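You operate a simulated robot arm through the tools that you are given. There is no shell and no other tool. Be economical: measure what you need, move in short steps, check, and stop when the job is done.

You run a simulated robot arm. Do the job below in one go: nothing can be reset, and whatever is moved stays where it is left.

TASK
Move the string tin from the odds drawer to the gilt tray, shut the drawer and tighten its loose knob.
Fine: slide the divider up against the small boxes before you shut it.
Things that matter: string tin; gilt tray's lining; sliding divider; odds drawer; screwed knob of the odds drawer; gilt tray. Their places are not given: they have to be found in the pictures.

It is judged by the outcome, as a careful person would: the job done as asked, and still so three seconds after it is handed in. It fails if anything else is knocked over, pushed out of place, dropped, spilled or broken.

THE ROBOT
A 7-joint arm with a two-finger parallel gripper, fixed in place. Base frame: the origin is at the foot of the arm, x ahead of it, y to its left, z up. Readings come in m, rad, newtons and seconds.
Its first joint turns from -2.897 to 2.897 rad. Payload 4.4 kg.
The tool frame sits at the grasp point between the pads (the TCP): z along the fingers, y along the line on which they close. The tips reach 0.023 m beyond it. The gripper opens to 0.094 m. The fingers are 0.038 m wide and 0.01 m thick; the gripper's body (0.054 by 0.096 m) begins 0.039 m behind the TCP.
Orientation is told as [roll, pitch, yaw] about the base's x, y, z axes, in that order, counted from this pose: with the fingers straight down and closing along the base's y, the tool's x points along the base's -x, its y along +y and its z along -z.

THE INTERFACE
- The arm moves only by the tool arm_command. Its argument "rows" is a list of rows, each a list of 7 numbers: the shift along the base's x, y, z in m, then the turn, a rotation vector about the base's x, y, z in rad, then the finger opening in m, from 0 to 0.094. In form: [[tx, ty, tz, wx, wy, wz, hand], ...]. A call has 1 to 20 rows; each row is the pose to reach, as a shift and turn from the pose commanded when the call began. A row lasts 0.2 s, in which the tool goes at most 0.05 m and 0.15 rad; a call with a longer step from one row to the next is refused whole, and so is a gripper value outside its range. Where a pose cannot be reached the arm comes as near as it can. A force on the tool above 40 N (or 10 N above the force at the start of the call, whichever is more), or a blocked arm, ends the call early, and 0.2 s more pass. Each finger travels about 0.072 m/s and halts on what it meets, pressing with about 27 N; the grip force reading is that of the motor and also rises with nothing between the fingers. The clock runs only during rows and for 0.2 s after the last one: add rows that repeat a pose to give the fingers time. The reply holds the time, the measured pose of the TCP, the force on the tool along the base axes, the opening and the grip force, in the units named above and with some noise.
- Cameras (640 x 400 px; columns grow to the right, rows downward): "scene" is fixed at [0.4009, 0.4986, 1.1375]; the picture's right is [-0.33, -0.94, 0.00], its down [-0.57, 0.20, -0.80] and it looks along [0.75, -0.26, -0.60] (base axes); focal length 214 px, centre (320, 200). "wrist" rides on the gripper at [-0.039, 0, -0.044] in the tool frame; the picture's right is [0.00, -1.00, 0.00], its down [0.97, 0.00, -0.24] and it looks along [0.24, 0.00, 0.97] (tool axes); focal length 218 px, centre (320, 200).
- capture(camera): a new picture of that camera. No time passes.
- measure_at(camera, pixels): for up to 12 pixels [column, row] of the newest picture of that camera ("zoom" is the newest enlarged one), the place [x, y, z] in the base frame of the surface seen there, good to about 0.002 m. No time passes.
- inspect(camera, box): a new picture of the part [left, top, right, bottom] of that camera's present view, enlarged. No time passes.
- job_done(): hands the job in; it is judged then, once.

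Keep the steps short. Do not move on a guess: measure, check each grasp and each placing, and mend mistakes. In all there are 80 turns and 38 pictures (those below and enlarged ones count). Leave the gripper open and the arm clear of the work at the hand-in unless told otherwise, and finish with a single line.

The tools are called after "Call:" as a command line: name --pt "numbers of a row" for each row, then --argument value for the rest, lists and objects as JSON in quotes. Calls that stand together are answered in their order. arm_command: Moves the arm, as the interface text tells. Its arguments: {"type":"object","properties":{"rows":{"type":"array"}},"required":["rows"]} The other tools are called the same way: capture (camera) takes a picture; measure_at (camera, pixels) gives the place of the surface under pixels of a picture; inspect (camera, box) takes an enlarged picture of a part of a camera's view; job_done () hands the job in.

At the start:

```text
clock: 0.0
eef_pos: [0.8776, 0.1321, 1.0225]
tcp_rot: [0.001, -0.001, 0.001]
wrist_force: [-0.1, 0.2, 0.6]
gripper_width: 0.094
gripper_force: 0.1
```

scene: 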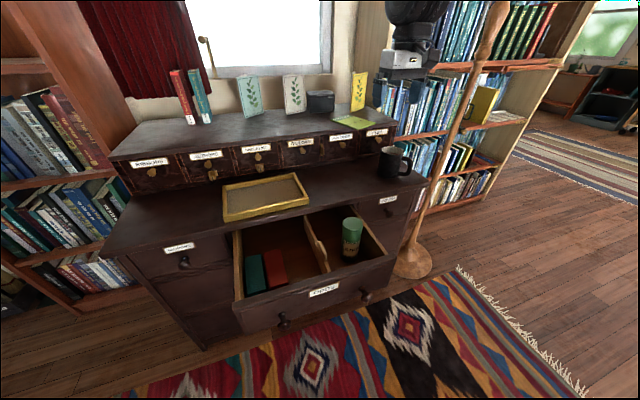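
wrist: 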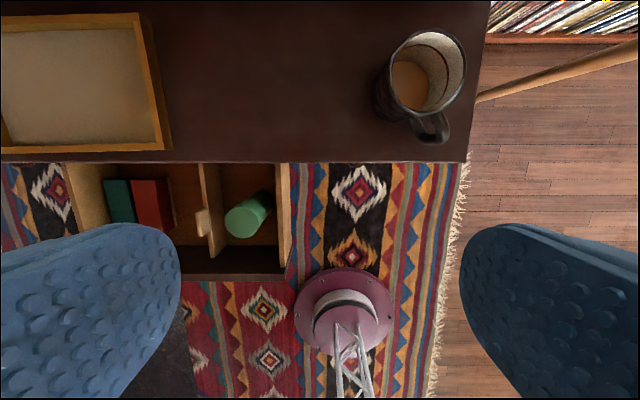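

I see the open drawer with a green tin at about (352,238), the divider at (316,245), small boxes at (265,268), and a tray at (265,197). I'll enlarge the drawer and its front.

Call:
inspect --camera "scene" --box '[200, 160, 440, 340]'

Call:
inspect --camera "scene" --box '[240, 260, 400, 340]'

```text
2.22 times, centred on (320, 250) of scene
```

zoom: 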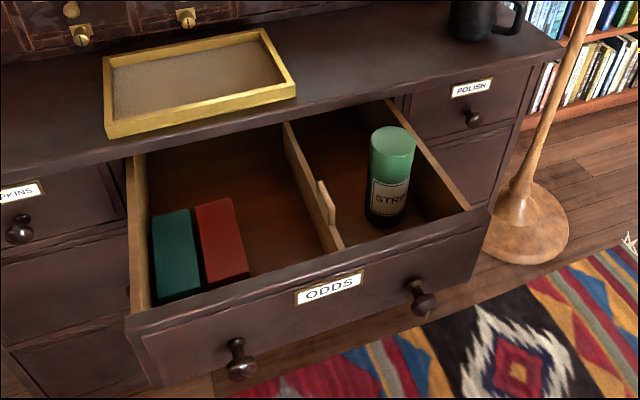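

```text
4.00 times, centred on (320, 300) of scene
```

zoom: 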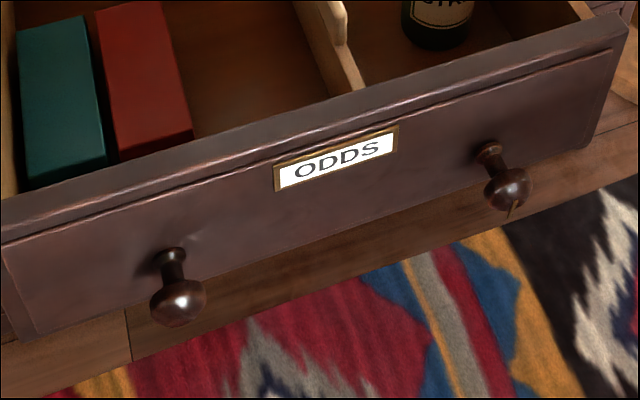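

Both knobs are visible; the right one seems to droop and has a small mark. I'll measure the knobs, drawer front and walls in this zoom, plus the tin, tray, divider and boxes in the scene picture.

Call:
measure_at --camera "zoom" --pixels '[[178, 300], [170, 255], [508, 185], [490, 150], [512, 208], [200, 240], [450, 170], [60, 30], [140, 30], [150, 130], [50, 180], [350, 75]]'

Call:
measure_at --camera "scene" --pixels '[[353, 223], [351, 245], [313, 220], [320, 236], [325, 250], [322, 262], [265, 192], [290, 177], [226, 217], [309, 203], [224, 186], [299, 174]]'

Call:
inspect --camera "wrist" --box '[60, 150, 300, 290]'

```text
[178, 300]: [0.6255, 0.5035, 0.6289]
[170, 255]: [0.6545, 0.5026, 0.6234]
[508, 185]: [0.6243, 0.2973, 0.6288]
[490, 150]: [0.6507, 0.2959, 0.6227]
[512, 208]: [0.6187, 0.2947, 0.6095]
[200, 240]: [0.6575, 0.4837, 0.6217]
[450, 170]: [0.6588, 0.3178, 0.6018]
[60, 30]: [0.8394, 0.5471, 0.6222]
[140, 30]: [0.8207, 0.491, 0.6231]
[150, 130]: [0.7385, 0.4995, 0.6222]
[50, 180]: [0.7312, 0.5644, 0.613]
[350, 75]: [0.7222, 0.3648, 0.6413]
```

```text
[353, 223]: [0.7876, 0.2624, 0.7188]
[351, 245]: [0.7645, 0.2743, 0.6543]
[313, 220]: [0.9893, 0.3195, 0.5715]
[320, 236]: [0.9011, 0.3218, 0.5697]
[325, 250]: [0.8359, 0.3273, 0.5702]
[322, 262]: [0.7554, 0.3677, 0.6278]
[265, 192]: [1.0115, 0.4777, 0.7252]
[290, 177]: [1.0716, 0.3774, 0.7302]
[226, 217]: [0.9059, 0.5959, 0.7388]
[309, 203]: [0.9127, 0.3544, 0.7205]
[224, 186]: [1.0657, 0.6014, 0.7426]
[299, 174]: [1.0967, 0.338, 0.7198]
```

```text
2.67 times, centred on (180, 220) of wrist
```

zoom: 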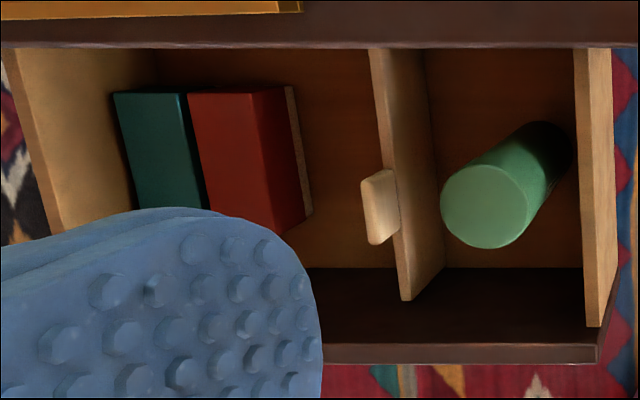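

The drawer front is at x≈0.657 with knobs reaching x≈0.62, the drawer floor is at z≈0.57 and the tray lining is at z≈0.725. Next I need to tell which knob is loose, so I'll zoom in on both, then see the tray.

Call:
inspect --camera "scene" --box '[350, 285, 382, 305]'

Call:
inspect --camera "scene" --box '[268, 315, 300, 345]'

Call:
inspect --camera "scene" --box '[200, 110, 440, 260]'

```text
16.00 times, centred on (366, 295) of scene
```

zoom: 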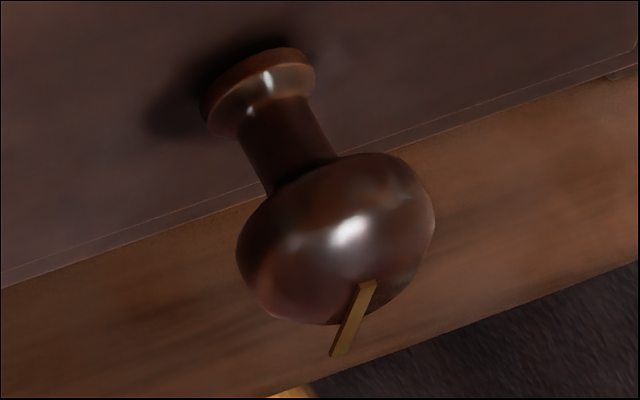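

```text
13.33 times, centred on (284, 330) of scene
```

zoom: 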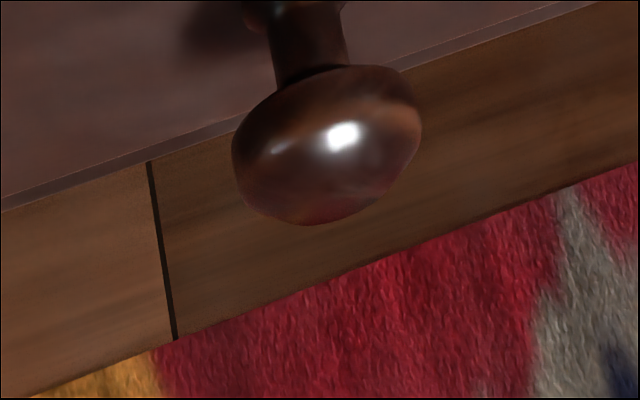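

```text
2.67 times, centred on (320, 185) of scene
```

zoom: 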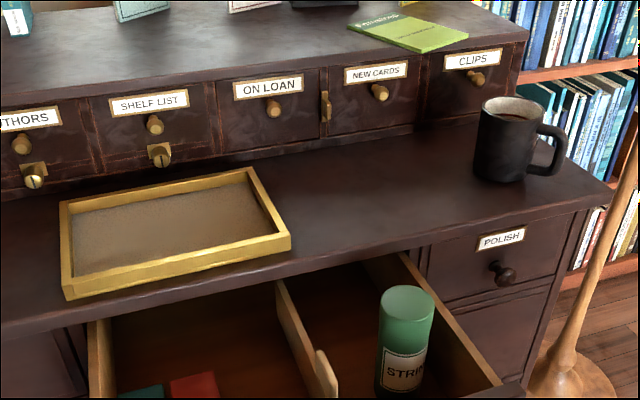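

The right knob (366,295) stands off its front and carries a brass mark, so it's the loose one. I'll measure the tray corners, lining and tin rim in this zoom, and the divider's tab.

Call:
measure_at --camera "zoom" --pixels '[[405, 305], [382, 300], [431, 302], [405, 287], [405, 320], [70, 268], [75, 282], [282, 237], [245, 175], [66, 207], [100, 258], [262, 225]]'

Call:
measure_at --camera "zoom" --pixels '[[326, 365], [318, 352], [322, 390], [283, 285], [300, 330], [360, 262], [150, 310], [480, 370], [95, 330], [400, 255], [220, 380], [140, 390]]'

```text
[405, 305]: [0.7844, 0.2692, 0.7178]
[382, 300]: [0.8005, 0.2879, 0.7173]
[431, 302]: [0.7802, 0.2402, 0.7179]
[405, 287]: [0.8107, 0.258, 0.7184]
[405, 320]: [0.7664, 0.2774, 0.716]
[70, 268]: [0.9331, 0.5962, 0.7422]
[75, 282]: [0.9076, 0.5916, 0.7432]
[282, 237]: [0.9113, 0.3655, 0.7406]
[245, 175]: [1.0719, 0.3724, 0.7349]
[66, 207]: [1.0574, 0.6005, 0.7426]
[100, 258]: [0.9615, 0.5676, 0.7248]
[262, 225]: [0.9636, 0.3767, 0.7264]
```

```text
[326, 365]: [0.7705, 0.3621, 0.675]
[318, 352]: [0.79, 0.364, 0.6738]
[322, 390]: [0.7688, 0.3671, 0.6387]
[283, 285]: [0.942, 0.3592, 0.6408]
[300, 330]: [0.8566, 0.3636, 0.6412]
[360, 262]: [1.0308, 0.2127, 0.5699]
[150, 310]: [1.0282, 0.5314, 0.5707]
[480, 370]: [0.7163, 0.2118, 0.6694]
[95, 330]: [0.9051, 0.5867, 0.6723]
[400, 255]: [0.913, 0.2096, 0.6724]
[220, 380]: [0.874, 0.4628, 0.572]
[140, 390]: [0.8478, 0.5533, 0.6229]
```

The tin is centred at about (0.788, 0.265), with its top at z 0.718 and a diameter of about 0.055. The tray interior starts near x 0.915, y 0.372, so a place at about (0.96, 0.43) is at radius 1.05. I'll check high above the table whether a downward tool can reach there.

Call:
arm_command --pt "0.012 0.045 0 0 0 0 0.094" --pt "0.024 0.09 0 0 0 0 0.094" --pt "0.036 0.135 0 0 0 0 0.094" --pt "0.048 0.18 0 0 0 0 0.094" --pt "0.06 0.225 0 0 0 0 0.094" --pt "0.072 0.265 -0.02 0 0 0 0.094" --pt "0.082 0.298 -0.05 0 0 0 0.094" --pt "0.082 0.298 -0.1 0 0 0 0.094" --pt "0.082 0.298 -0.12 0 0 0 0.094" --pt "0.082 0.298 -0.12 0 0 0 0.094"

Call:
capture --camera "wrist"

```text
clock: 2.2
eef_pos: [0.9594, 0.4312, 0.9024]
tcp_rot: [-0.001, -0.002, 0.001]
wrist_force: [0.3, 0.6, 0.1]
gripper_width: 0.0941
gripper_force: 0.1
```

```text
29 pictures are left
```

wrist: 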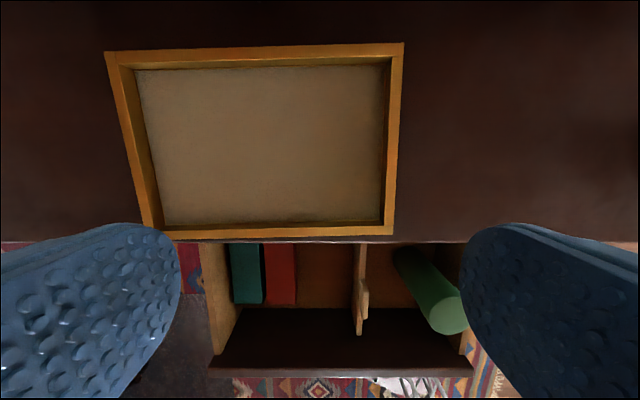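

The pose is reached with the tool straight down, so no tilt is needed. I'll measure the tray's inner corners, box edges, divider and desk edge in this picture.

Call:
measure_at --camera "wrist" --pixels '[[166, 221], [382, 218], [138, 72], [385, 68], [260, 180], [290, 250], [292, 295], [268, 295], [238, 295], [358, 255], [361, 300], [300, 241]]'

Call:
measure_at --camera "wrist" --pixels '[[299, 270], [310, 280], [345, 280], [375, 280], [225, 260], [205, 250], [460, 310], [358, 325], [369, 290], [363, 315], [330, 340], [330, 370]]'

```text
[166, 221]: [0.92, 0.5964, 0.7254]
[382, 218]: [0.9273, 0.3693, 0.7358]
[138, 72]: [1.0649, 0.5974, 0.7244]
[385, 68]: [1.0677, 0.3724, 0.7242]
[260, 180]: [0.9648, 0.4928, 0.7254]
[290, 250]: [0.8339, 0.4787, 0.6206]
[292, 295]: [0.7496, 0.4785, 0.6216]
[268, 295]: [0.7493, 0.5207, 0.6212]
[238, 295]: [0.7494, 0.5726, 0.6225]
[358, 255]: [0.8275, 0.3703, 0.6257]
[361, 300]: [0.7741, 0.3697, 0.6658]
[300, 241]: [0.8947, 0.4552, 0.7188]
```

```text
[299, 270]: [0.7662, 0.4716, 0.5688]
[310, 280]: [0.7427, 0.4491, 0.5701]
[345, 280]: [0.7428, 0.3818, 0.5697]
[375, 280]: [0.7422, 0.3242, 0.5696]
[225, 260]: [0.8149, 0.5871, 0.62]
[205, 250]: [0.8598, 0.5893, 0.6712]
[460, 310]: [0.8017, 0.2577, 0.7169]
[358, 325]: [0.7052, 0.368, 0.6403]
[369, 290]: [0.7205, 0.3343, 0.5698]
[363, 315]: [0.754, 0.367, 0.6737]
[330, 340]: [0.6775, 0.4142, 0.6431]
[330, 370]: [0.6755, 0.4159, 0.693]
```

The tray interior spans x 0.92–1.065, y 0.37–0.597, with the lining at z 0.725. The red box's right edge is at y≈0.476 and the divider at y≈0.365. Now I'll move above the tin at z≈0.80.

Call:
arm_command --pt "-0.034 -0.033 0 0 0 0 0.094" --pt "-0.068 -0.066 0 0 0 0 0.094" --pt "-0.102 -0.099 0 0 0 0 0.094" --pt "-0.136 -0.132 0 0 0 0 0.094" --pt "-0.1706 -0.165 0 0 0 0 0.094" --pt "-0.1706 -0.165 -0.045 0 0 0 0.094" --pt "-0.1706 -0.165 -0.09 0 0 0 0.094" --pt "-0.1706 -0.165 -0.1 0 0 0 0.094" --pt "-0.1706 -0.165 -0.1 0 0 0 0.094"

Call:
capture --camera "wrist"

```text
clock: 4.2
eef_pos: [0.7892, 0.2639, 0.8034]
tcp_rot: [0.0, -0.001, 0.001]
wrist_force: [-0.8, 0.7, 0.1]
gripper_width: 0.0942
gripper_force: 0.1
```

```text
28 pictures are left
```

wrist: 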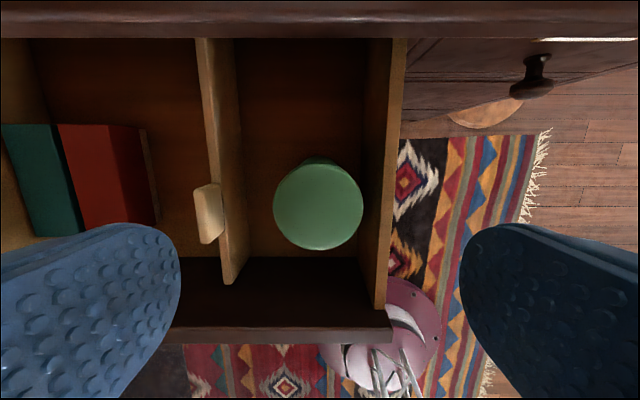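

The tin is centred between the fingers. I'll descend to TCP z≈0.702, keeping the tips at 0.679, above the side wall at 0.672, then close.

Call:
arm_command --pt "0 0 -0.04 0 0 0 0.094" --pt "0 0 -0.08 0 0 0 0.094" --pt "0 0 -0.1 0 0 0 0.094" --pt "0 0 -0.1 0 0 0 0.075" --pt "0 0 -0.1 0 0 0 0.06" --pt "0 0 -0.1 0 0 0 0.045" --pt "0 0 -0.1 0 0 0 0.045" --pt "0 0 -0.1 0 0 0 0.045"

```text
clock: 6.0
eef_pos: [0.788, 0.2647, 0.7031]
tcp_rot: [0.0, 0.0, 0.0]
wrist_force: [0.6, -0.2, 0.1]
gripper_width: 0.0572
gripper_force: 27.6
```

The fingers hold the tin at a width of 0.057 m with 27.6 N. I'll lift it straight up.

Call:
arm_command --pt "0 0 0.02 0 0 0 0.045" --pt "0 0 0.06 0 0 0 0.045" --pt "0 0 0.1 0 0 0 0.045" --pt "0 0 0.14 0 0 0 0.045" --pt "0 0 0.18 0 0 0 0.045" --pt "0 0 0.22 0 0 0 0.045" --pt "0 0 0.22 0 0 0 0.045"

Call:
capture --camera "scene"

```text
clock: 7.6
eef_pos: [0.7877, 0.2633, 0.9232]
tcp_rot: [0.0, 0.0, 0.0]
wrist_force: [0.5, 0.3, -2.4]
gripper_width: 0.0572
gripper_force: 27.6
```

```text
27 pictures are left
```

scene: 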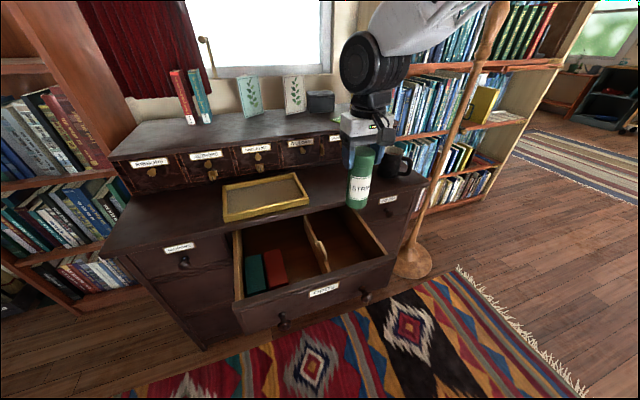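

The tin is held, with its bottom at about 0.79, clear of the tray rim at 0.742. I'll carry it over the tray to (0.97, 0.45) and lower to about 1 cm above the lining.

Call:
arm_command --pt "0.03 0.031 0 0 0 0 0.045" --pt "0.06 0.062 0 0 0 0 0.045" --pt "0.09 0.093 0 0 0 0 0.045" --pt "0.12 0.124 0 0 0 0 0.045" --pt "0.15 0.155 0 0 0 0 0.045" --pt "0.181 0.185 0 0 0 0 0.045" --pt "0.181 0.185 0 0 0 0 0.045" --pt "0.181 0.185 -0.03 0 0 0 0.045" --pt "0.181 0.185 -0.054 0 0 0 0.045" --pt "0.181 0.185 -0.054 0 0 0 0.045"

Call:
inspect --camera "scene" --box '[200, 100, 360, 240]'

```text
clock: 9.8
eef_pos: [0.9718, 0.4509, 0.8656]
tcp_rot: [0.0, 0.0, 0.0]
wrist_force: [0.0, 0.7, -2.6]
gripper_width: 0.0573
gripper_force: 27.2
```

```text
2.86 times, centred on (280, 170) of scene
```

zoom: 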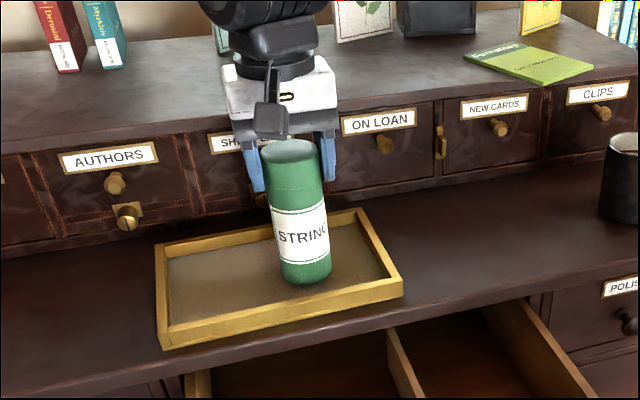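

The tin is upright inside the rim, just above the lining. I'll lower it in 2–3 mm steps and watch the force.

Call:
arm_command --pt "0 0 -0.003 0 0 0 0.045" --pt "0 0 -0.006 0 0 0 0.045" --pt "0 0 -0.008 0 0 0 0.045" --pt "0 0 -0.009 0 0 0 0.045" --pt "0 0 -0.009 0 0 0 0.045"

```text
clock: 11.0
eef_pos: [0.9704, 0.4505, 0.8594]
tcp_rot: [-0.001, 0.001, 0.0]
wrist_force: [0.3, -0.7, -1.7]
gripper_width: 0.0573
gripper_force: 26.7
```

The force is still about the tin's weight, so it isn't touching yet. I'll go down another 3 mm in small steps.

Call:
arm_command --pt "0 0 -0.001 0 0 0 0.045" --pt "0 0 -0.002 0 0 0 0.045" --pt "0 0 -0.003 0 0 0 0.045" --pt "0 0 -0.003 0 0 0 0.045"

```text
clock: 12.0
eef_pos: [0.969, 0.4508, 0.8582]
tcp_rot: [0.002, -0.004, 0.001]
wrist_force: [1.3, -0.3, 15.6]
gripper_width: 0.0569
gripper_force: 26.9
```

The tin is now pressed on the lining at 15.6 N. I'll ease up 1.5 mm, open slowly, and lift away.

Call:
arm_command --pt "0 0 0.0015 0 0 0 0.045" --pt "0 0 0.0015 0 0 0 0.06" --pt "0 0 0.0015 0 0 0 0.07" --pt "0 0 0.0015 0 0 0 0.085" --pt "0 0 0.0015 0 0 0 0.09" --pt "0 0 0.03 0 0 0 0.09" --pt "0 0 0.07 0 0 0 0.09" --pt "0 0 0.11 0 0 0 0.09" --pt "0 0 0.11 0 0 0 0.09"

Call:
inspect --camera "scene" --box '[200, 120, 400, 300]'

```text
clock: 14.0
eef_pos: [0.9714, 0.4504, 0.9676]
tcp_rot: [-0.001, 0.0, 0.001]
wrist_force: [0.2, -0.7, -0.7]
gripper_width: 0.0899
gripper_force: 0.1
```

```text
2.22 times, centred on (300, 210) of scene
```

zoom: 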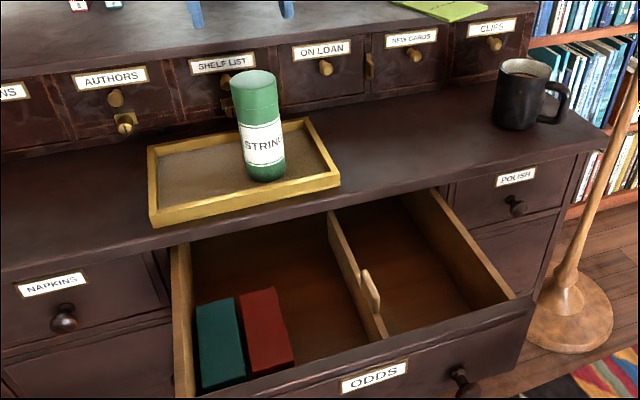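

The tin stands in the tray. Now I'll measure the divider's tab near (370,290) of this zoom, and the boxes' faces.

Call:
measure_at --camera "zoom" --pixels '[[365, 272], [371, 285], [374, 300], [369, 300], [378, 310], [380, 330], [335, 218], [283, 330], [292, 357], [275, 292], [240, 295], [340, 250]]'

Call:
inspect --camera "scene" --box '[280, 200, 360, 270]'

```text
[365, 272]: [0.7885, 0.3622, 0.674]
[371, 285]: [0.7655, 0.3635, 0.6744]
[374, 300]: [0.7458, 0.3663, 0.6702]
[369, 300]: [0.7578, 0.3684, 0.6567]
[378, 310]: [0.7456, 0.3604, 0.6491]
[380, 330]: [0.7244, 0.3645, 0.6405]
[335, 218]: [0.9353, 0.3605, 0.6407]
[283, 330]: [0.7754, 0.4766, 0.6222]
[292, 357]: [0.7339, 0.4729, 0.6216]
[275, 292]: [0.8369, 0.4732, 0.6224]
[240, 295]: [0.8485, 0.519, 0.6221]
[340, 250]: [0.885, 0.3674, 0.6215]
```

```text
5.71 times, centred on (320, 235) of scene
```

zoom: 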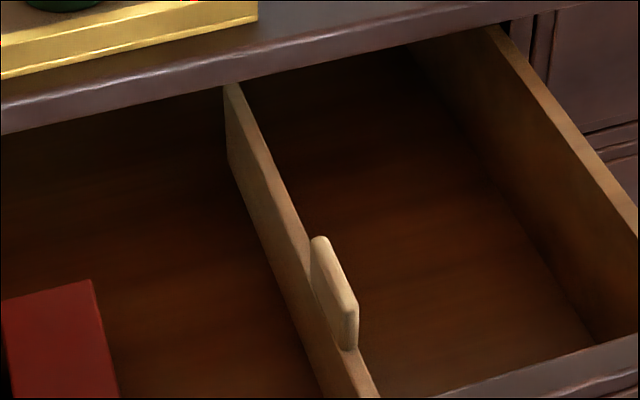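

The tab spans x 0.745–0.795, y 0.360–0.369, z 0.64–0.675, and the red box face is at y≈0.474. I'll move back from the tin at height, then over the tab, stopping at z≈0.74.

Call:
arm_command --pt "-0.045 -0.015 0 0 0 0 0.09" --pt "-0.09 -0.03 0 0 0 0 0.085" --pt "-0.135 -0.05 0 0 0 0 0.08" --pt "-0.175 -0.07 0 0 0 0 0.075" --pt "-0.202 -0.0855 0 0 0 0 0.07" --pt "-0.202 -0.0855 -0.045 0 0 0 0.06" --pt "-0.202 -0.0855 -0.09 0 0 0 0.05" --pt "-0.202 -0.0855 -0.135 0 0 0 0.05" --pt "-0.202 -0.0855 -0.18 0 0 0 0.05" --pt "-0.202 -0.0855 -0.2265 0 0 0 0.05" --pt "-0.202 -0.0855 -0.2265 0 0 0 0.05"

Call:
capture --camera "wrist"

```text
clock: 16.4
eef_pos: [0.7688, 0.3641, 0.7379]
tcp_rot: [-0.002, 0.001, 0.001]
wrist_force: [0.4, 0.2, -0.2]
gripper_width: 0.0501
gripper_force: 0.1
```

```text
23 pictures are left
```

wrist: 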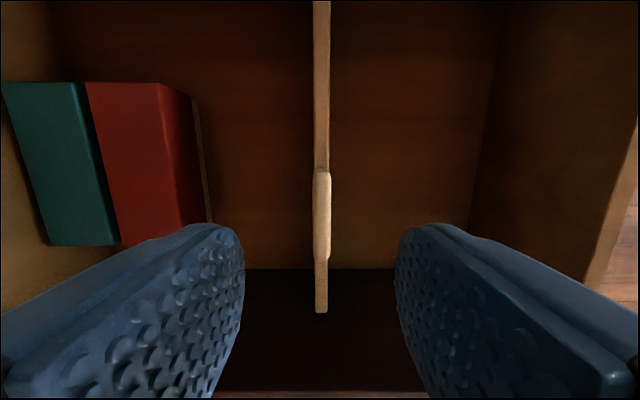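

The tab is centred. A thin pale strip runs along the red box's right foot near (205,170); I'll measure it since it may be a stop.

Call:
measure_at --camera "wrist" --pixels '[[200, 130], [206, 180], [210, 215], [195, 105], [185, 150], [180, 100], [215, 180], [316, 100], [328, 100], [316, 220], [329, 220], [325, 200]]'

Call:
inspect --camera "wrist" --box '[140, 70, 260, 240]'

```text
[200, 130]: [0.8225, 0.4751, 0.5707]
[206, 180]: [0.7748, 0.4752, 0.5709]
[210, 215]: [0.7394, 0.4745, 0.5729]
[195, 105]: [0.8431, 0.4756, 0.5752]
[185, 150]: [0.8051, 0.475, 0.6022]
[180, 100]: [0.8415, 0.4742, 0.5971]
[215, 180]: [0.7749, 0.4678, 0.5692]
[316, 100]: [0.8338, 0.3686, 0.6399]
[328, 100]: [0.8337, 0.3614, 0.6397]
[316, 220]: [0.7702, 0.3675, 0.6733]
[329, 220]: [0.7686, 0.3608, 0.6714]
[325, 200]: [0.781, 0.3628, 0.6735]
```

```text
2.35 times, centred on (200, 155) of wrist
```

zoom: 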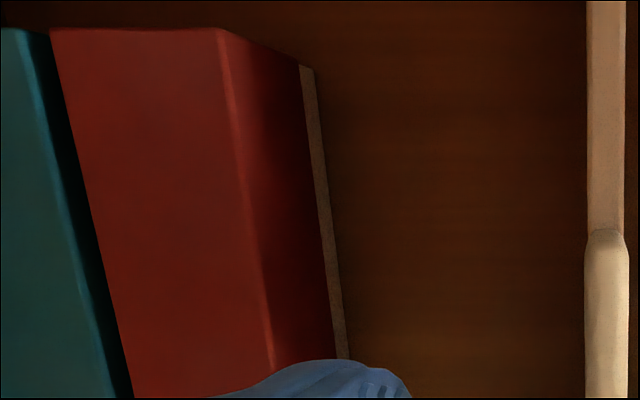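

The strip is just the box's pad, flush at y≈0.475, and the divider's left face is at 0.369, so it must travel about 0.105. I'll lower over the tab (tips at 0.642) and close.

Call:
arm_command --pt "0 0 -0.035 0 0 0 0.05" --pt "0 0 -0.065 0 0 0 0.05" --pt "0 0 -0.075 0 0 0 0.05" --pt "0 0 -0.075 0 0 0 0.03" --pt "0 0 -0.075 0 0 0 0.01" --pt "0 0 -0.075 0 0 0 0.0" --pt "0 0 -0.075 0 0 0 0.0"

```text
clock: 18.0
eef_pos: [0.7695, 0.3648, 0.6632]
tcp_rot: [-0.001, 0.001, 0.001]
wrist_force: [2.0, -0.4, -2.0]
gripper_width: 0.0101
gripper_force: 44.9
```

The tab is gripped at 0.010 m. I'll slide it +y by 0.03 first and read the force.

Call:
arm_command --pt "0 0.01 0 0 0 0 0.0" --pt "0 0.02 0 0 0 0 0.0" --pt "0 0.03 0 0 0 0 0.0" --pt "0 0.03 0 0 0 0 0.0"

```text
clock: 19.0
eef_pos: [0.7691, 0.3946, 0.6638]
tcp_rot: [0.001, 0.0, 0.002]
wrist_force: [2.0, -0.7, 3.6]
gripper_width: 0.01
gripper_force: 44.8
```

It slides with little force. I'll go on to about 4 mm short of the boxes (71 mm more).

Call:
arm_command --pt "0 0.015 0 0 0 0 0.0" --pt "0 0.03 0 0 0 0 0.0" --pt "0 0.045 0 0 0 0 0.0" --pt "0 0.06 0 0 0 0 0.0" --pt "0 0.068 0 0 0 0 0.0" --pt "0 0.071 0 0 0 0 0.0" --pt "0 0.071 0 0 0 0 0.0"

Call:
capture --camera "wrist"

```text
clock: 20.3
eef_pos: [0.7679, 0.4607, 0.6643]
tcp_rot: [-0.004, 0.003, -0.001]
wrist_force: [1.8, -11.3, 1.0]
gripper_width: 0.0098
gripper_force: 45.0
stopped in row 6: the force on the tool passed its limit (the readings are from after the stop); the commanded pose is now the measured one
```

```text
21 pictures are left
```

wrist: 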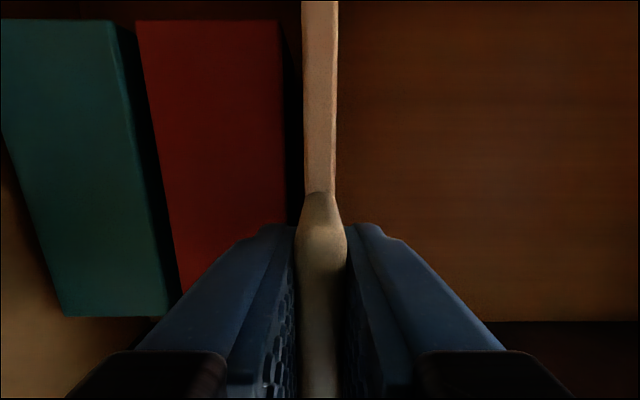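

The force limit stopped it at y=0.461. I'll check whether the divider is touching the box or something else.

Call:
measure_at --camera "wrist" --pixels '[[303, 80], [310, 80], [335, 80], [278, 80], [284, 120], [290, 100], [296, 100], [270, 30], [140, 30], [300, 20], [292, 200], [100, 30]]'

Call:
inspect --camera "wrist" --box '[240, 0, 360, 240]'

```text
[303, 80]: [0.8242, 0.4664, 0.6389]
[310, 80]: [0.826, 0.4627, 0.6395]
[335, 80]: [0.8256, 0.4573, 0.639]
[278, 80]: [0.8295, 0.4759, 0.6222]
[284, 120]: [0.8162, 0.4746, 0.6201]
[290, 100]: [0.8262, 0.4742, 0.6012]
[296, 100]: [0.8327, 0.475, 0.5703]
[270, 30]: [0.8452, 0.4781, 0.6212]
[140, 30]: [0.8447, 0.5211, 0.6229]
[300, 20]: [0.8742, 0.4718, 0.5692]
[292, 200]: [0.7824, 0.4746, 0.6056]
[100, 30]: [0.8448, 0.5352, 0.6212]
```

```text
1.67 times, centred on (300, 120) of wrist
```

zoom: 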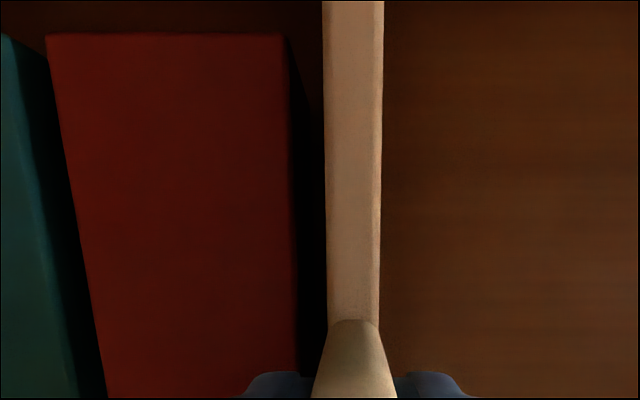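

The divider's left face reads y≈0.465 while the box face is at 0.4745, a gap of about 9 mm. It may be a detent or a hard stop, so I'll press again gently, 1 mm per row.

Call:
arm_command --pt "0 0.001 0 0 0 0 0.0" --pt "0 0.002 0 0 0 0 0.0" --pt "0 0.003 0 0 0 0 0.0" --pt "0 0.003 0 0 0 0 0.0"

```text
clock: 20.9
eef_pos: [0.7679, 0.4603, 0.6632]
tcp_rot: [-0.004, 0.005, 0.001]
wrist_force: [0.9, -11.9, 1.6]
gripper_width: 0.0097
gripper_force: 44.8
stopped in row 2: the force on the tool passed its limit (the readings are from after the stop); the commanded pose is now the measured one
```

It's a hard stop at the same place. I'll look from the scene camera for what the arm or divider touches.

Call:
inspect --camera "scene" --box '[220, 180, 360, 310]'

```text
3.08 times, centred on (290, 245) of scene
```

zoom: 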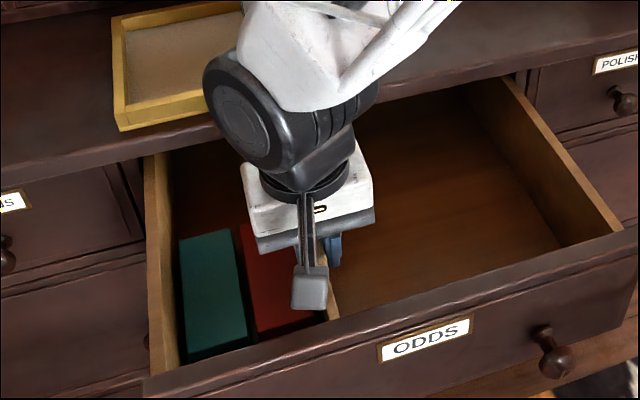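

Nothing obvious touches the gripper, but the tin is hidden behind the arm. I'll take the whole scene and measure the arm's surfaces there.

Call:
capture --camera "scene"

Call:
measure_at --camera "zoom" --pixels '[[270, 60], [240, 110], [310, 290], [310, 210], [275, 200], [330, 250], [333, 300], [315, 320], [265, 240], [320, 100], [240, 215], [330, 275]]'

```text
18 pictures are left
```

scene: 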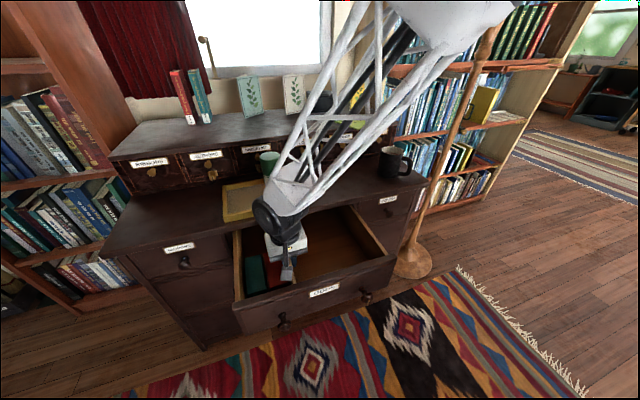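

```text
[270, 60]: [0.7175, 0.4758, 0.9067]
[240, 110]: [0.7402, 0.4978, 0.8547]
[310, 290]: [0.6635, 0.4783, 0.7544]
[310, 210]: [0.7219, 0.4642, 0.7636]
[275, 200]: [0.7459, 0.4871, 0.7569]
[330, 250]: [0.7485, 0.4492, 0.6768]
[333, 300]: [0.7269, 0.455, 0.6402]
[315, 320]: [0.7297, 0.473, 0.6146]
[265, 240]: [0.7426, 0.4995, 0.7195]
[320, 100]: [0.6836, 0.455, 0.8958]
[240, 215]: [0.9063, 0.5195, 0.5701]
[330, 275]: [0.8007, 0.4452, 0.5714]
```

The arm is clear of the tin and the boxes haven't moved. I'll release the tab, rise, and look at the gap and the divider's foot from above.

Call:
arm_command --pt "0 0 0 0 0 0 0.02" --pt "0 0 0 0 0 0 0.03" --pt "0 0 0.03 0 0 0 0.03" --pt "0 0 0.07 0 0 0 0.03" --pt "0 0.03 0.11 0 0 0 0.03" --pt "-0.02 0.03 0.13 0 0 0 0.03" --pt "-0.02 0.03 0.13 0 0 0 0.03"

Call:
capture --camera "wrist"

```text
clock: 22.5
eef_pos: [0.7473, 0.4887, 0.7904]
tcp_rot: [-0.005, 0.005, -0.002]
wrist_force: [-0.7, -0.6, -0.3]
gripper_width: 0.0299
gripper_force: 0.1
```

```text
17 pictures are left
```

wrist: 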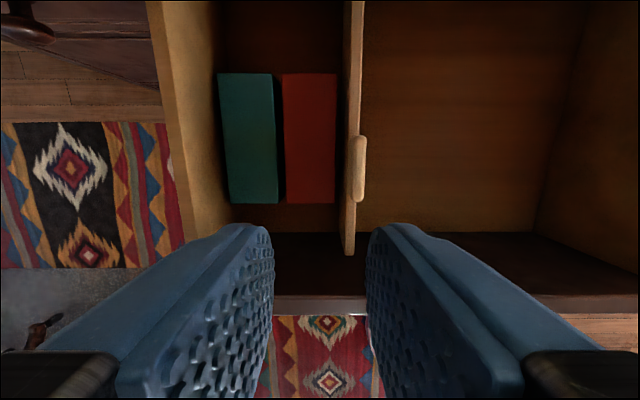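

Call:
inspect --camera "wrist" --box '[200, 0, 400, 260]'

Call:
measure_at --camera "wrist" --pixels '[[334, 100], [334, 180], [338, 150], [341, 150], [344, 150], [347, 110], [355, 110], [353, 230], [344, 230], [342, 250], [346, 30], [338, 215]]'

```text
1.54 times, centred on (300, 130) of wrist
```

zoom: 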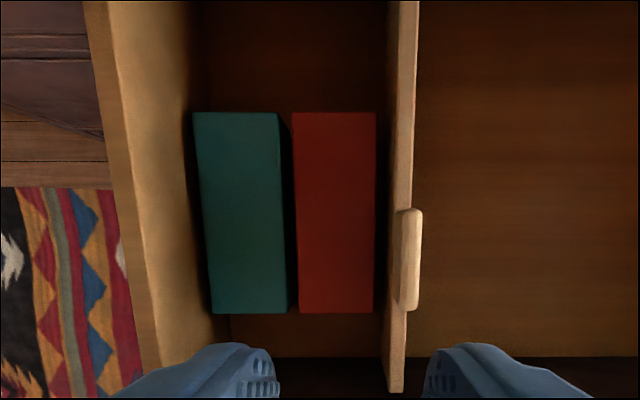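

```text
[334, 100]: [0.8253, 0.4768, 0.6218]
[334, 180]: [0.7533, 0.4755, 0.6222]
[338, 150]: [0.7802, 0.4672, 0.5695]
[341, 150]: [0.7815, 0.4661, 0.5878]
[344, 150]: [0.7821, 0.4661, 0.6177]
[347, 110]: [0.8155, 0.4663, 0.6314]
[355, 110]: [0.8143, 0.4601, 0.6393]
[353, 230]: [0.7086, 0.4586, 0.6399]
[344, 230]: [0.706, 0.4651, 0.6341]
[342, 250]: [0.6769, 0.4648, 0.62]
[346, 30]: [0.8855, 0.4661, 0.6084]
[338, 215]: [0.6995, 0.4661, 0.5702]
```

The divider is straight, its left face at 0.466, still about 8 mm off the box face (0.4745). To rule out my left finger being the obstacle, I'll push the tab from the right with closed fingers instead.

Call:
arm_command --pt "0.01 -0.03 0 0 0 0 0.0" --pt "0.022 -0.065 0 0 0 0 0.0" --pt "0.022 -0.065 -0.04 0 0 0 0.0" --pt "0.022 -0.065 -0.08 0 0 0 0.0" --pt "0.022 -0.065 -0.12 0 0 0 0.0" --pt "0.022 -0.065 -0.13 0 0 0 0.0" --pt "0.022 -0.055 -0.13 0 0 0 0.0" --pt "0.022 -0.05 -0.13 0 0 0 0.0" --pt "0.022 -0.05 -0.13 0 0 0 0.0"

```text
clock: 24.5
eef_pos: [0.7687, 0.4408, 0.6641]
tcp_rot: [-0.005, 0.005, -0.001]
wrist_force: [0.4, 0.9, -0.3]
gripper_width: 0.0
gripper_force: 26.7
```

Call:
arm_command --pt "0 0.002 0 0 0 0 0.0" --pt "0 0.004 0 0 0 0 0.0" --pt "0 0.006 0 0 0 0 0.0" --pt "0 0.008 0 0 0 0 0.0" --pt "0 0.01 0 0 0 0 0.0" --pt "0 0.012 0 0 0 0 0.0" --pt "0 0.012 0 0 0 0 0.0"

Call:
capture --camera "wrist"

```text
clock: 25.2
eef_pos: [0.7686, 0.4418, 0.6632]
tcp_rot: [-0.007, 0.008, -0.004]
wrist_force: [1.3, -12.0, 3.5]
gripper_width: 0.0
gripper_force: 27.1
stopped in row 3: the force on the tool passed its limit (the readings are from after the stop); the commanded pose is now the measured one
```

```text
15 pictures are left
```

wrist: 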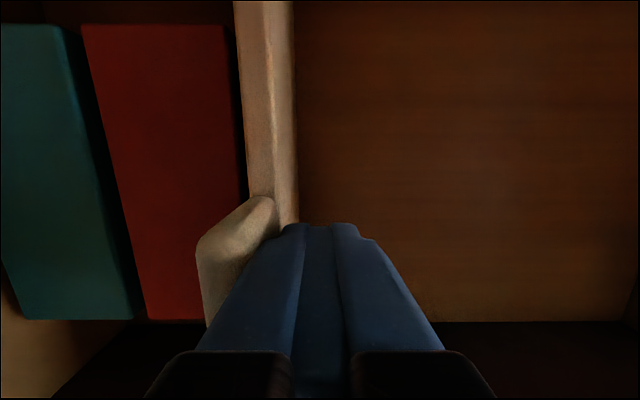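

The divider doesn't yield even without the finger between. I'll measure again to see whether anything shifted.

Call:
measure_at --camera "wrist" --pixels '[[236, 30], [240, 60], [244, 120], [247, 170], [228, 60], [232, 100], [250, 60], [290, 60], [240, 10], [296, 150], [202, 290], [230, 30]]'

Call:
inspect --camera "wrist" --box '[200, 0, 300, 210]'

```text
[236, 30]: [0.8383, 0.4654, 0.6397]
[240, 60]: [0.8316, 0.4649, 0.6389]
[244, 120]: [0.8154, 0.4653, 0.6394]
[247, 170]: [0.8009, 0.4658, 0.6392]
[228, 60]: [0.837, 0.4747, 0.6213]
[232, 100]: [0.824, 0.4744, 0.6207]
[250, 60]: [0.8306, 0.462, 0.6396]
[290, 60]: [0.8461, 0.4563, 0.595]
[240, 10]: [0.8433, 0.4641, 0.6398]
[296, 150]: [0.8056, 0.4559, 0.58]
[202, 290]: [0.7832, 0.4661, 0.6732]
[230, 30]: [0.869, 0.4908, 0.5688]
```

```text
1.90 times, centred on (250, 105) of wrist
```

zoom: 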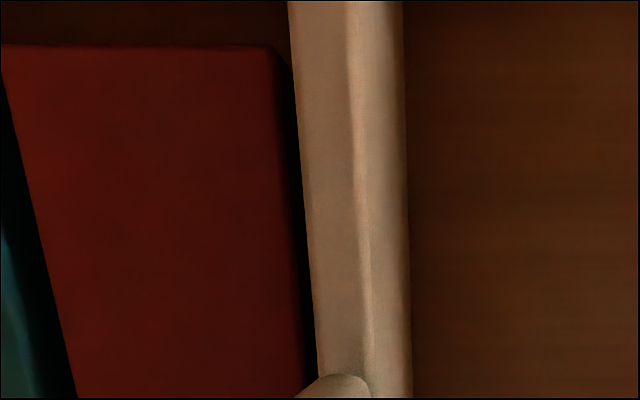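

It's a firm stop: the divider is at the end of its travel toward the boxes, nothing has been disturbed, and pressing harder risks damage. I'll leave it there, back off, rise, and retreat to about (0.45, 0.40, 0.90) ready to turn the tool horizontal.

Call:
arm_command --pt "0 -0.01 0 0 0 0 0.0" --pt "0 -0.02 0.02 0 0 0 0.0" --pt "0 -0.02 0.06 0 0 0 0.0" --pt "0 -0.03 0.1 0 0 0 0.0" --pt "0 -0.04 0.14 0 0 0 0.0" --pt "-0.03 -0.04 0.175 0 0 0 0.0" --pt "-0.07 -0.04 0.2 0 0 0 0.0" --pt "-0.115 -0.04 0.215 0 0 0 0.0" --pt "-0.16 -0.04 0.22 0 0 0 0.0" --pt "-0.205 -0.04 0.22 0 0 0 0.0" --pt "-0.25 -0.04 0.22 0 0 0 0.0" --pt "-0.29 -0.04 0.22 0 0 0 0.0" --pt "-0.32 -0.04 0.22 0 0 0 0.0" --pt "-0.32 -0.04 0.22 0 0 0 0.0"

Call:
inspect --camera "scene" --box '[120, 160, 420, 348]'

```text
clock: 28.2
eef_pos: [0.4496, 0.403, 0.8841]
tcp_rot: [-0.005, 0.006, -0.003]
wrist_force: [-0.1, -0.1, 0.0]
gripper_width: 0.0
gripper_force: 27.0
```

```text
2.13 times, centred on (270, 254) of scene
```

zoom: 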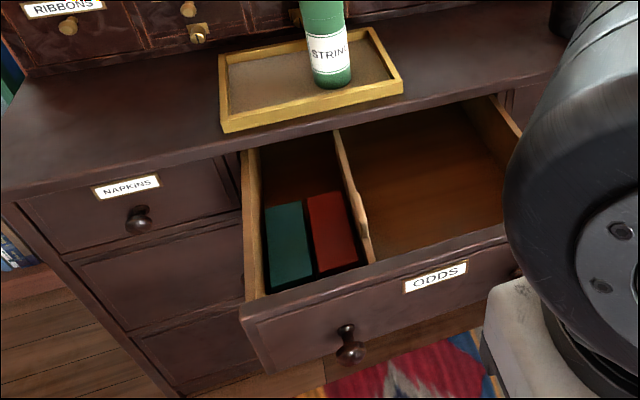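

The divider sits by the boxes and the tin stands on the tray. I'll measure the neighbouring drawer front (the flush position), the desk edge and the odds front.

Call:
measure_at --camera "zoom" --pixels '[[80, 220], [180, 200], [150, 163], [200, 145], [140, 222], [395, 320], [420, 300], [440, 275], [300, 335], [460, 240], [352, 355], [150, 290]]'

```text
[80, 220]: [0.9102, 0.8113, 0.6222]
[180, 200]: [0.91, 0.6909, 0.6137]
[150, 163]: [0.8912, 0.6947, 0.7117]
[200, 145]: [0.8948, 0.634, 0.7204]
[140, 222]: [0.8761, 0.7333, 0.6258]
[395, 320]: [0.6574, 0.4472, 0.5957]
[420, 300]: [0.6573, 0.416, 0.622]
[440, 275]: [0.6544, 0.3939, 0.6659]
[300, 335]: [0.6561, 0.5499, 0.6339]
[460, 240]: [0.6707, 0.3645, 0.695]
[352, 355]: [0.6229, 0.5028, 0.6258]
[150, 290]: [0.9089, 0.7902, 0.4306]
```

Flush is x≈0.910, so the drawer must travel about 0.253 m. I'll turn the tool to point along +x, at height and clear of the drawer front.

Call:
arm_command --pt "0.01 0 0 0 -0.143 0 0.0" --pt "0.02 0 0 0 -0.286 0 0.0" --pt "0.03 0 0 0 -0.429 0 0.0" --pt "0.04 0 0 0 -0.572 0 0.0" --pt "0.05 0 0 0 -0.715 0 0.0" --pt "0.06 0 0 0 -0.858 0 0.0" --pt "0.07 0 0 0 -1.001 0 0.0" --pt "0.08 0 0 0 -1.144 0 0.0" --pt "0.09 0 0 0 -1.287 0 0.0" --pt "0.1 0 0 0 -1.43 0 0.0" --pt "0.1 0 0 0 -1.575 0 0.0" --pt "0.1 0 0 0 -1.575 0 0.0"

```text
clock: 30.8
eef_pos: [0.5484, 0.403, 0.8847]
tcp_rot: [1.49, -1.568, -1.499]
wrist_force: [0.1, -0.3, -0.8]
gripper_width: 0.0001
gripper_force: 26.5
```

The tool is horizontal (pitch −1.568). I'll lower to z≈0.625, in front of the drawer's middle.

Call:
arm_command --pt "0 0 -0.045 0 0 0 0.0" --pt "0 0 -0.09 0 0 0 0.0" --pt "0 0 -0.135 0 0 0 0.0" --pt "0 0 -0.18 0 0 0 0.0" --pt "0 0 -0.225 0 0 0 0.0" --pt "0 0 -0.258 0 0 0 0.0" --pt "0 0 -0.258 0 0 0 0.0"

Call:
capture --camera "wrist"

```text
clock: 32.4
eef_pos: [0.548, 0.4024, 0.6243]
tcp_rot: [0.97, -1.568, -0.975]
wrist_force: [0.3, 0.5, -0.7]
gripper_width: 0.0001
gripper_force: 27.2
```

```text
12 pictures are left
```

wrist: 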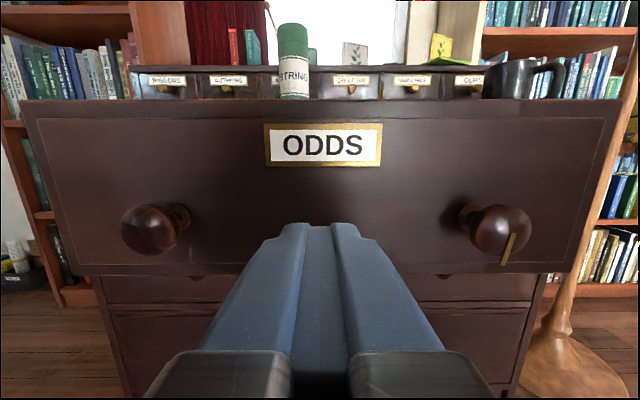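

The fingertips face the drawer's middle, and the brass mark on the right knob points nearly down. I'll advance, touch gently, and push slowly.

Call:
arm_command --pt "0.03 0 0 0 0 0 0.0" --pt "0.06 0 0 0 0 0 0.0" --pt "0.075 0 0 0 0 0 0.0" --pt "0.08 0 0 0 0 0 0.0" --pt "0.085 0 0 0 0 0 0.0" --pt "0.09 0 0 0 0 0 0.0" --pt "0.096 0 0 0 0 0 0.0" --pt "0.104 0 0 0 0 0 0.0" --pt "0.114 0 0 0 0 0 0.0" --pt "0.126 0 0 0 0 0 0.0" --pt "0.138 0 0 0 0 0 0.0" --pt "0.15 0 0 0 0 0 0.0" --pt "0.162 0 0 0 0 0 0.0" --pt "0.174 0 0 0 0 0 0.0" --pt "0.186 0 0 0 0 0 0.0" --pt "0.198 0 0 0 0 0 0.0" --pt "0.206 0 0 0 0 0 0.0" --pt "0.21 0 0 0 0 0 0.0"

```text
clock: 36.2
eef_pos: [0.7593, 0.4038, 0.6264]
tcp_rot: [1.04, -1.565, -1.049]
wrist_force: [-1.3, -1.3, 1.2]
gripper_width: 0.0
gripper_force: 27.2
```

The drawer moves with little force. I'll continue to the flush position (about 0.129 m more), slowing at the end.

Call:
arm_command --pt "0.006 0 0 0 0 0 0.0" --pt "0.016 0 0 0 0 0 0.0" --pt "0.028 0 0 0 0 0 0.0" --pt "0.04 0 0 0 0 0 0.0" --pt "0.052 0 0 0 0 0 0.0" --pt "0.064 0 0 0 0 0 0.0" --pt "0.076 0 0 0 0 0 0.0" --pt "0.088 0 0 0 0 0 0.0" --pt "0.1 0 0 0 0 0 0.0" --pt "0.109 0 0 0 0 0 0.0" --pt "0.116 0 0 0 0 0 0.0" --pt "0.121 0 0 0 0 0 0.0" --pt "0.124 0 0 0 0 0 0.0" --pt "0.126 0 0 0 0 0 0.0" --pt "0.128 0 0 0 0 0 0.0" --pt "0.13 0 0 0 0 0 0.0" --pt "0.132 0 0 0 0 0 0.0" --pt "0.134 0 0 0 0 0 0.0"

Call:
capture --camera "scene"

```text
clock: 39.8
eef_pos: [0.888, 0.4032, 0.6256]
tcp_rot: [0.988, -1.57, -0.994]
wrist_force: [-22.1, -3.7, 12.8]
gripper_width: 0.0003
gripper_force: 27.0
stopped in row 18: the force on the tool passed its limit (the readings are from after the stop); the commanded pose is now the measured one
```

```text
11 pictures are left
```

scene: 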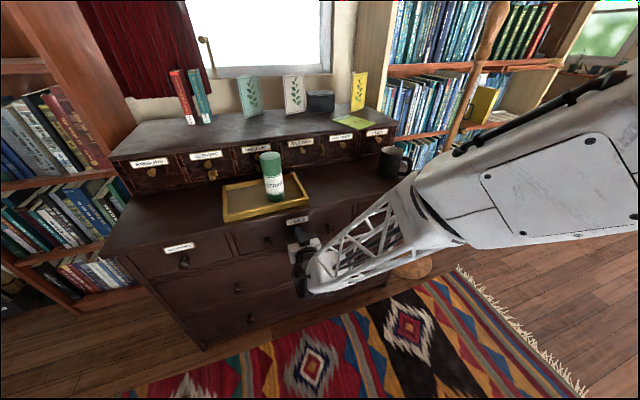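

The drawer stopped firmly at tips x≈0.911, flush with its neighbours. I'll back off to x≈0.77, shift to the right knob's line (y≈0.297), open, and look.

Call:
arm_command --pt "-0.03 0 0 0 0 0 0.0" --pt "-0.07 0 0 0 0 0 0.02" --pt "-0.11 0 0 0 0 0 0.04" --pt "-0.118 -0.04 0.001 0 0 0 0.06" --pt "-0.118 -0.08 0.002 0 0 0 0.07" --pt "-0.118 -0.106 0.002 0 0 0 0.07" --pt "-0.118 -0.106 0.002 0 0 0 0.07"

Call:
capture --camera "wrist"

```text
clock: 41.4
eef_pos: [0.7707, 0.298, 0.627]
tcp_rot: [0.742, -1.569, -0.746]
wrist_force: [-0.1, -0.1, 0.4]
gripper_width: 0.0699
gripper_force: 0.1
```

```text
10 pictures are left
```

wrist: 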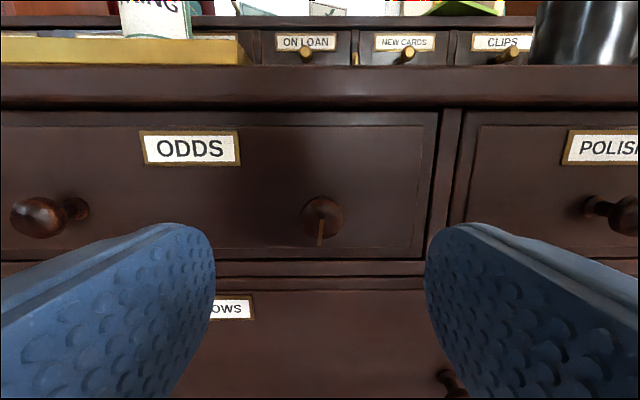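

The knob is between the fingers at about (322,217), mark pointing down. I'll measure the knob, the fronts and the other knob for comparison.

Call:
measure_at --camera "wrist" --pixels '[[322, 210], [304, 217], [341, 217], [322, 200], [320, 235], [322, 243], [318, 222], [270, 210], [500, 200], [38, 215], [260, 240], [400, 150]]'

Call:
inspect --camera "wrist" --box '[280, 180, 364, 260]'

```text
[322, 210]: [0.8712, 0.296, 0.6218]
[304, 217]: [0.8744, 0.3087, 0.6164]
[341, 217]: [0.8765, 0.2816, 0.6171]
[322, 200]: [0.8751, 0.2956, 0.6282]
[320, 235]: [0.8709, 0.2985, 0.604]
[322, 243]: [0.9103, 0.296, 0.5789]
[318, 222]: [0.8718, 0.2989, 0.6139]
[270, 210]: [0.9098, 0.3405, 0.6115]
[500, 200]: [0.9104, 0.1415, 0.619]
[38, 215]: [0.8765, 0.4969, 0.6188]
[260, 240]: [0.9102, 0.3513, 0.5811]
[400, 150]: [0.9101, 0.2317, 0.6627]
```

```text
5.00 times, centred on (322, 220) of wrist
```

zoom: 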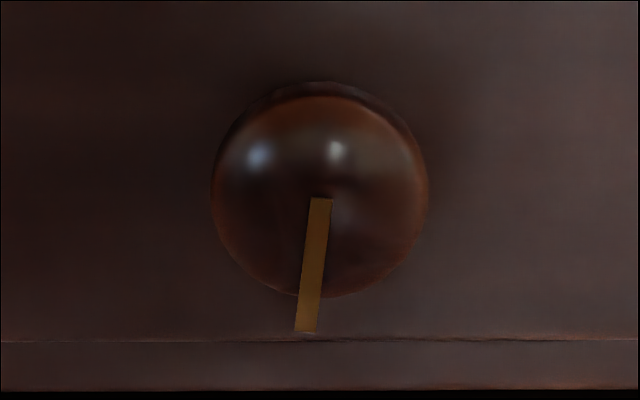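

The drawer is flush at 0.910. The knob is centred at about (0.878, 0.295, 0.616) with a radius of about 0.014. Tightening is clockwise seen from the front, i.e. +x turn. I'll pre-turn by −0.75 rad, align, and advance over the knob without closing.

Call:
arm_command --pt "0 -0.002 -0.003 -0.15 0 0 0.06" --pt "0 -0.002 -0.006 -0.3 0 0 0.055" --pt "0 -0.002 -0.009 -0.45 0 0 0.055" --pt "0 -0.002 -0.0116 -0.6 0 0 0.055" --pt "0 -0.002 -0.0116 -0.75 0 0 0.055" --pt "0.03 -0.002 -0.0116 -0.75 0 0 0.055" --pt "0.06 -0.002 -0.0116 -0.75 0 0 0.055" --pt "0.085 -0.002 -0.0116 -0.75 0 0 0.055" --pt "0.1 -0.002 -0.0116 -0.75 0 0 0.055" --pt "0.108 -0.002 -0.0116 -0.75 0 0 0.055" --pt "0.108 -0.002 -0.0116 -0.75 0 0 0.055"

Call:
capture --camera "wrist"

```text
clock: 43.8
eef_pos: [0.88, 0.2948, 0.6153]
tcp_rot: [-1.574, -0.821, 1.567]
wrist_force: [-0.7, -0.8, 1.2]
gripper_width: 0.0551
gripper_force: 0.1
```

```text
8 pictures are left
```

wrist: 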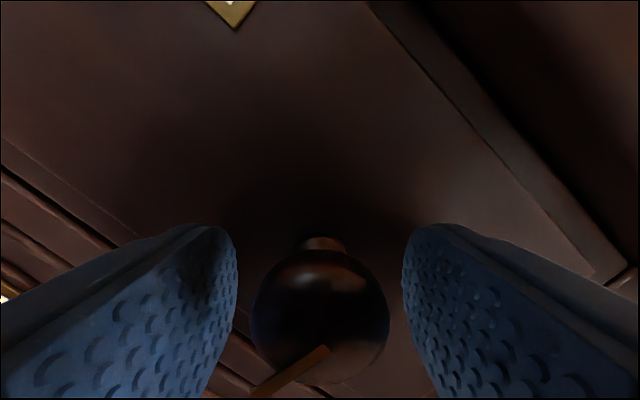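

The knob is centred between the pads and the mark lies clear of them. I'll close on it.

Call:
arm_command --pt "0 0 0 0 0 0 0.04" --pt "0 0 0 0 0 0 0.025" --pt "0 0 0 0 0 0 0.015" --pt "0 0 0 0 0 0 0.015" --pt "0 0 0 0 0 0 0.015"

```text
clock: 45.0
eef_pos: [0.8804, 0.2955, 0.6142]
tcp_rot: [-1.574, -0.822, 1.566]
wrist_force: [0.7, -3.3, 1.6]
gripper_width: 0.0298
gripper_force: 45.3
```

The knob is gripped at 0.030 m. I'll turn clockwise (+x) by 0.6 rad first and read the result.

Call:
arm_command --pt "0 0 0 0.12 0 0 0.015" --pt "0 0 0 0.24 0 0 0.015" --pt "0 0 0 0.36 0 0 0.015" --pt "0 0 0 0.48 0 0 0.015" --pt "0 0 0 0.6 0 0 0.015" --pt "0 0 0 0.6 0 0 0.015"

```text
clock: 46.4
eef_pos: [0.879, 0.2952, 0.6146]
tcp_rot: [-1.564, -1.426, 1.559]
wrist_force: [2.1, -0.8, 0.2]
gripper_width: 0.0298
gripper_force: 45.5
```

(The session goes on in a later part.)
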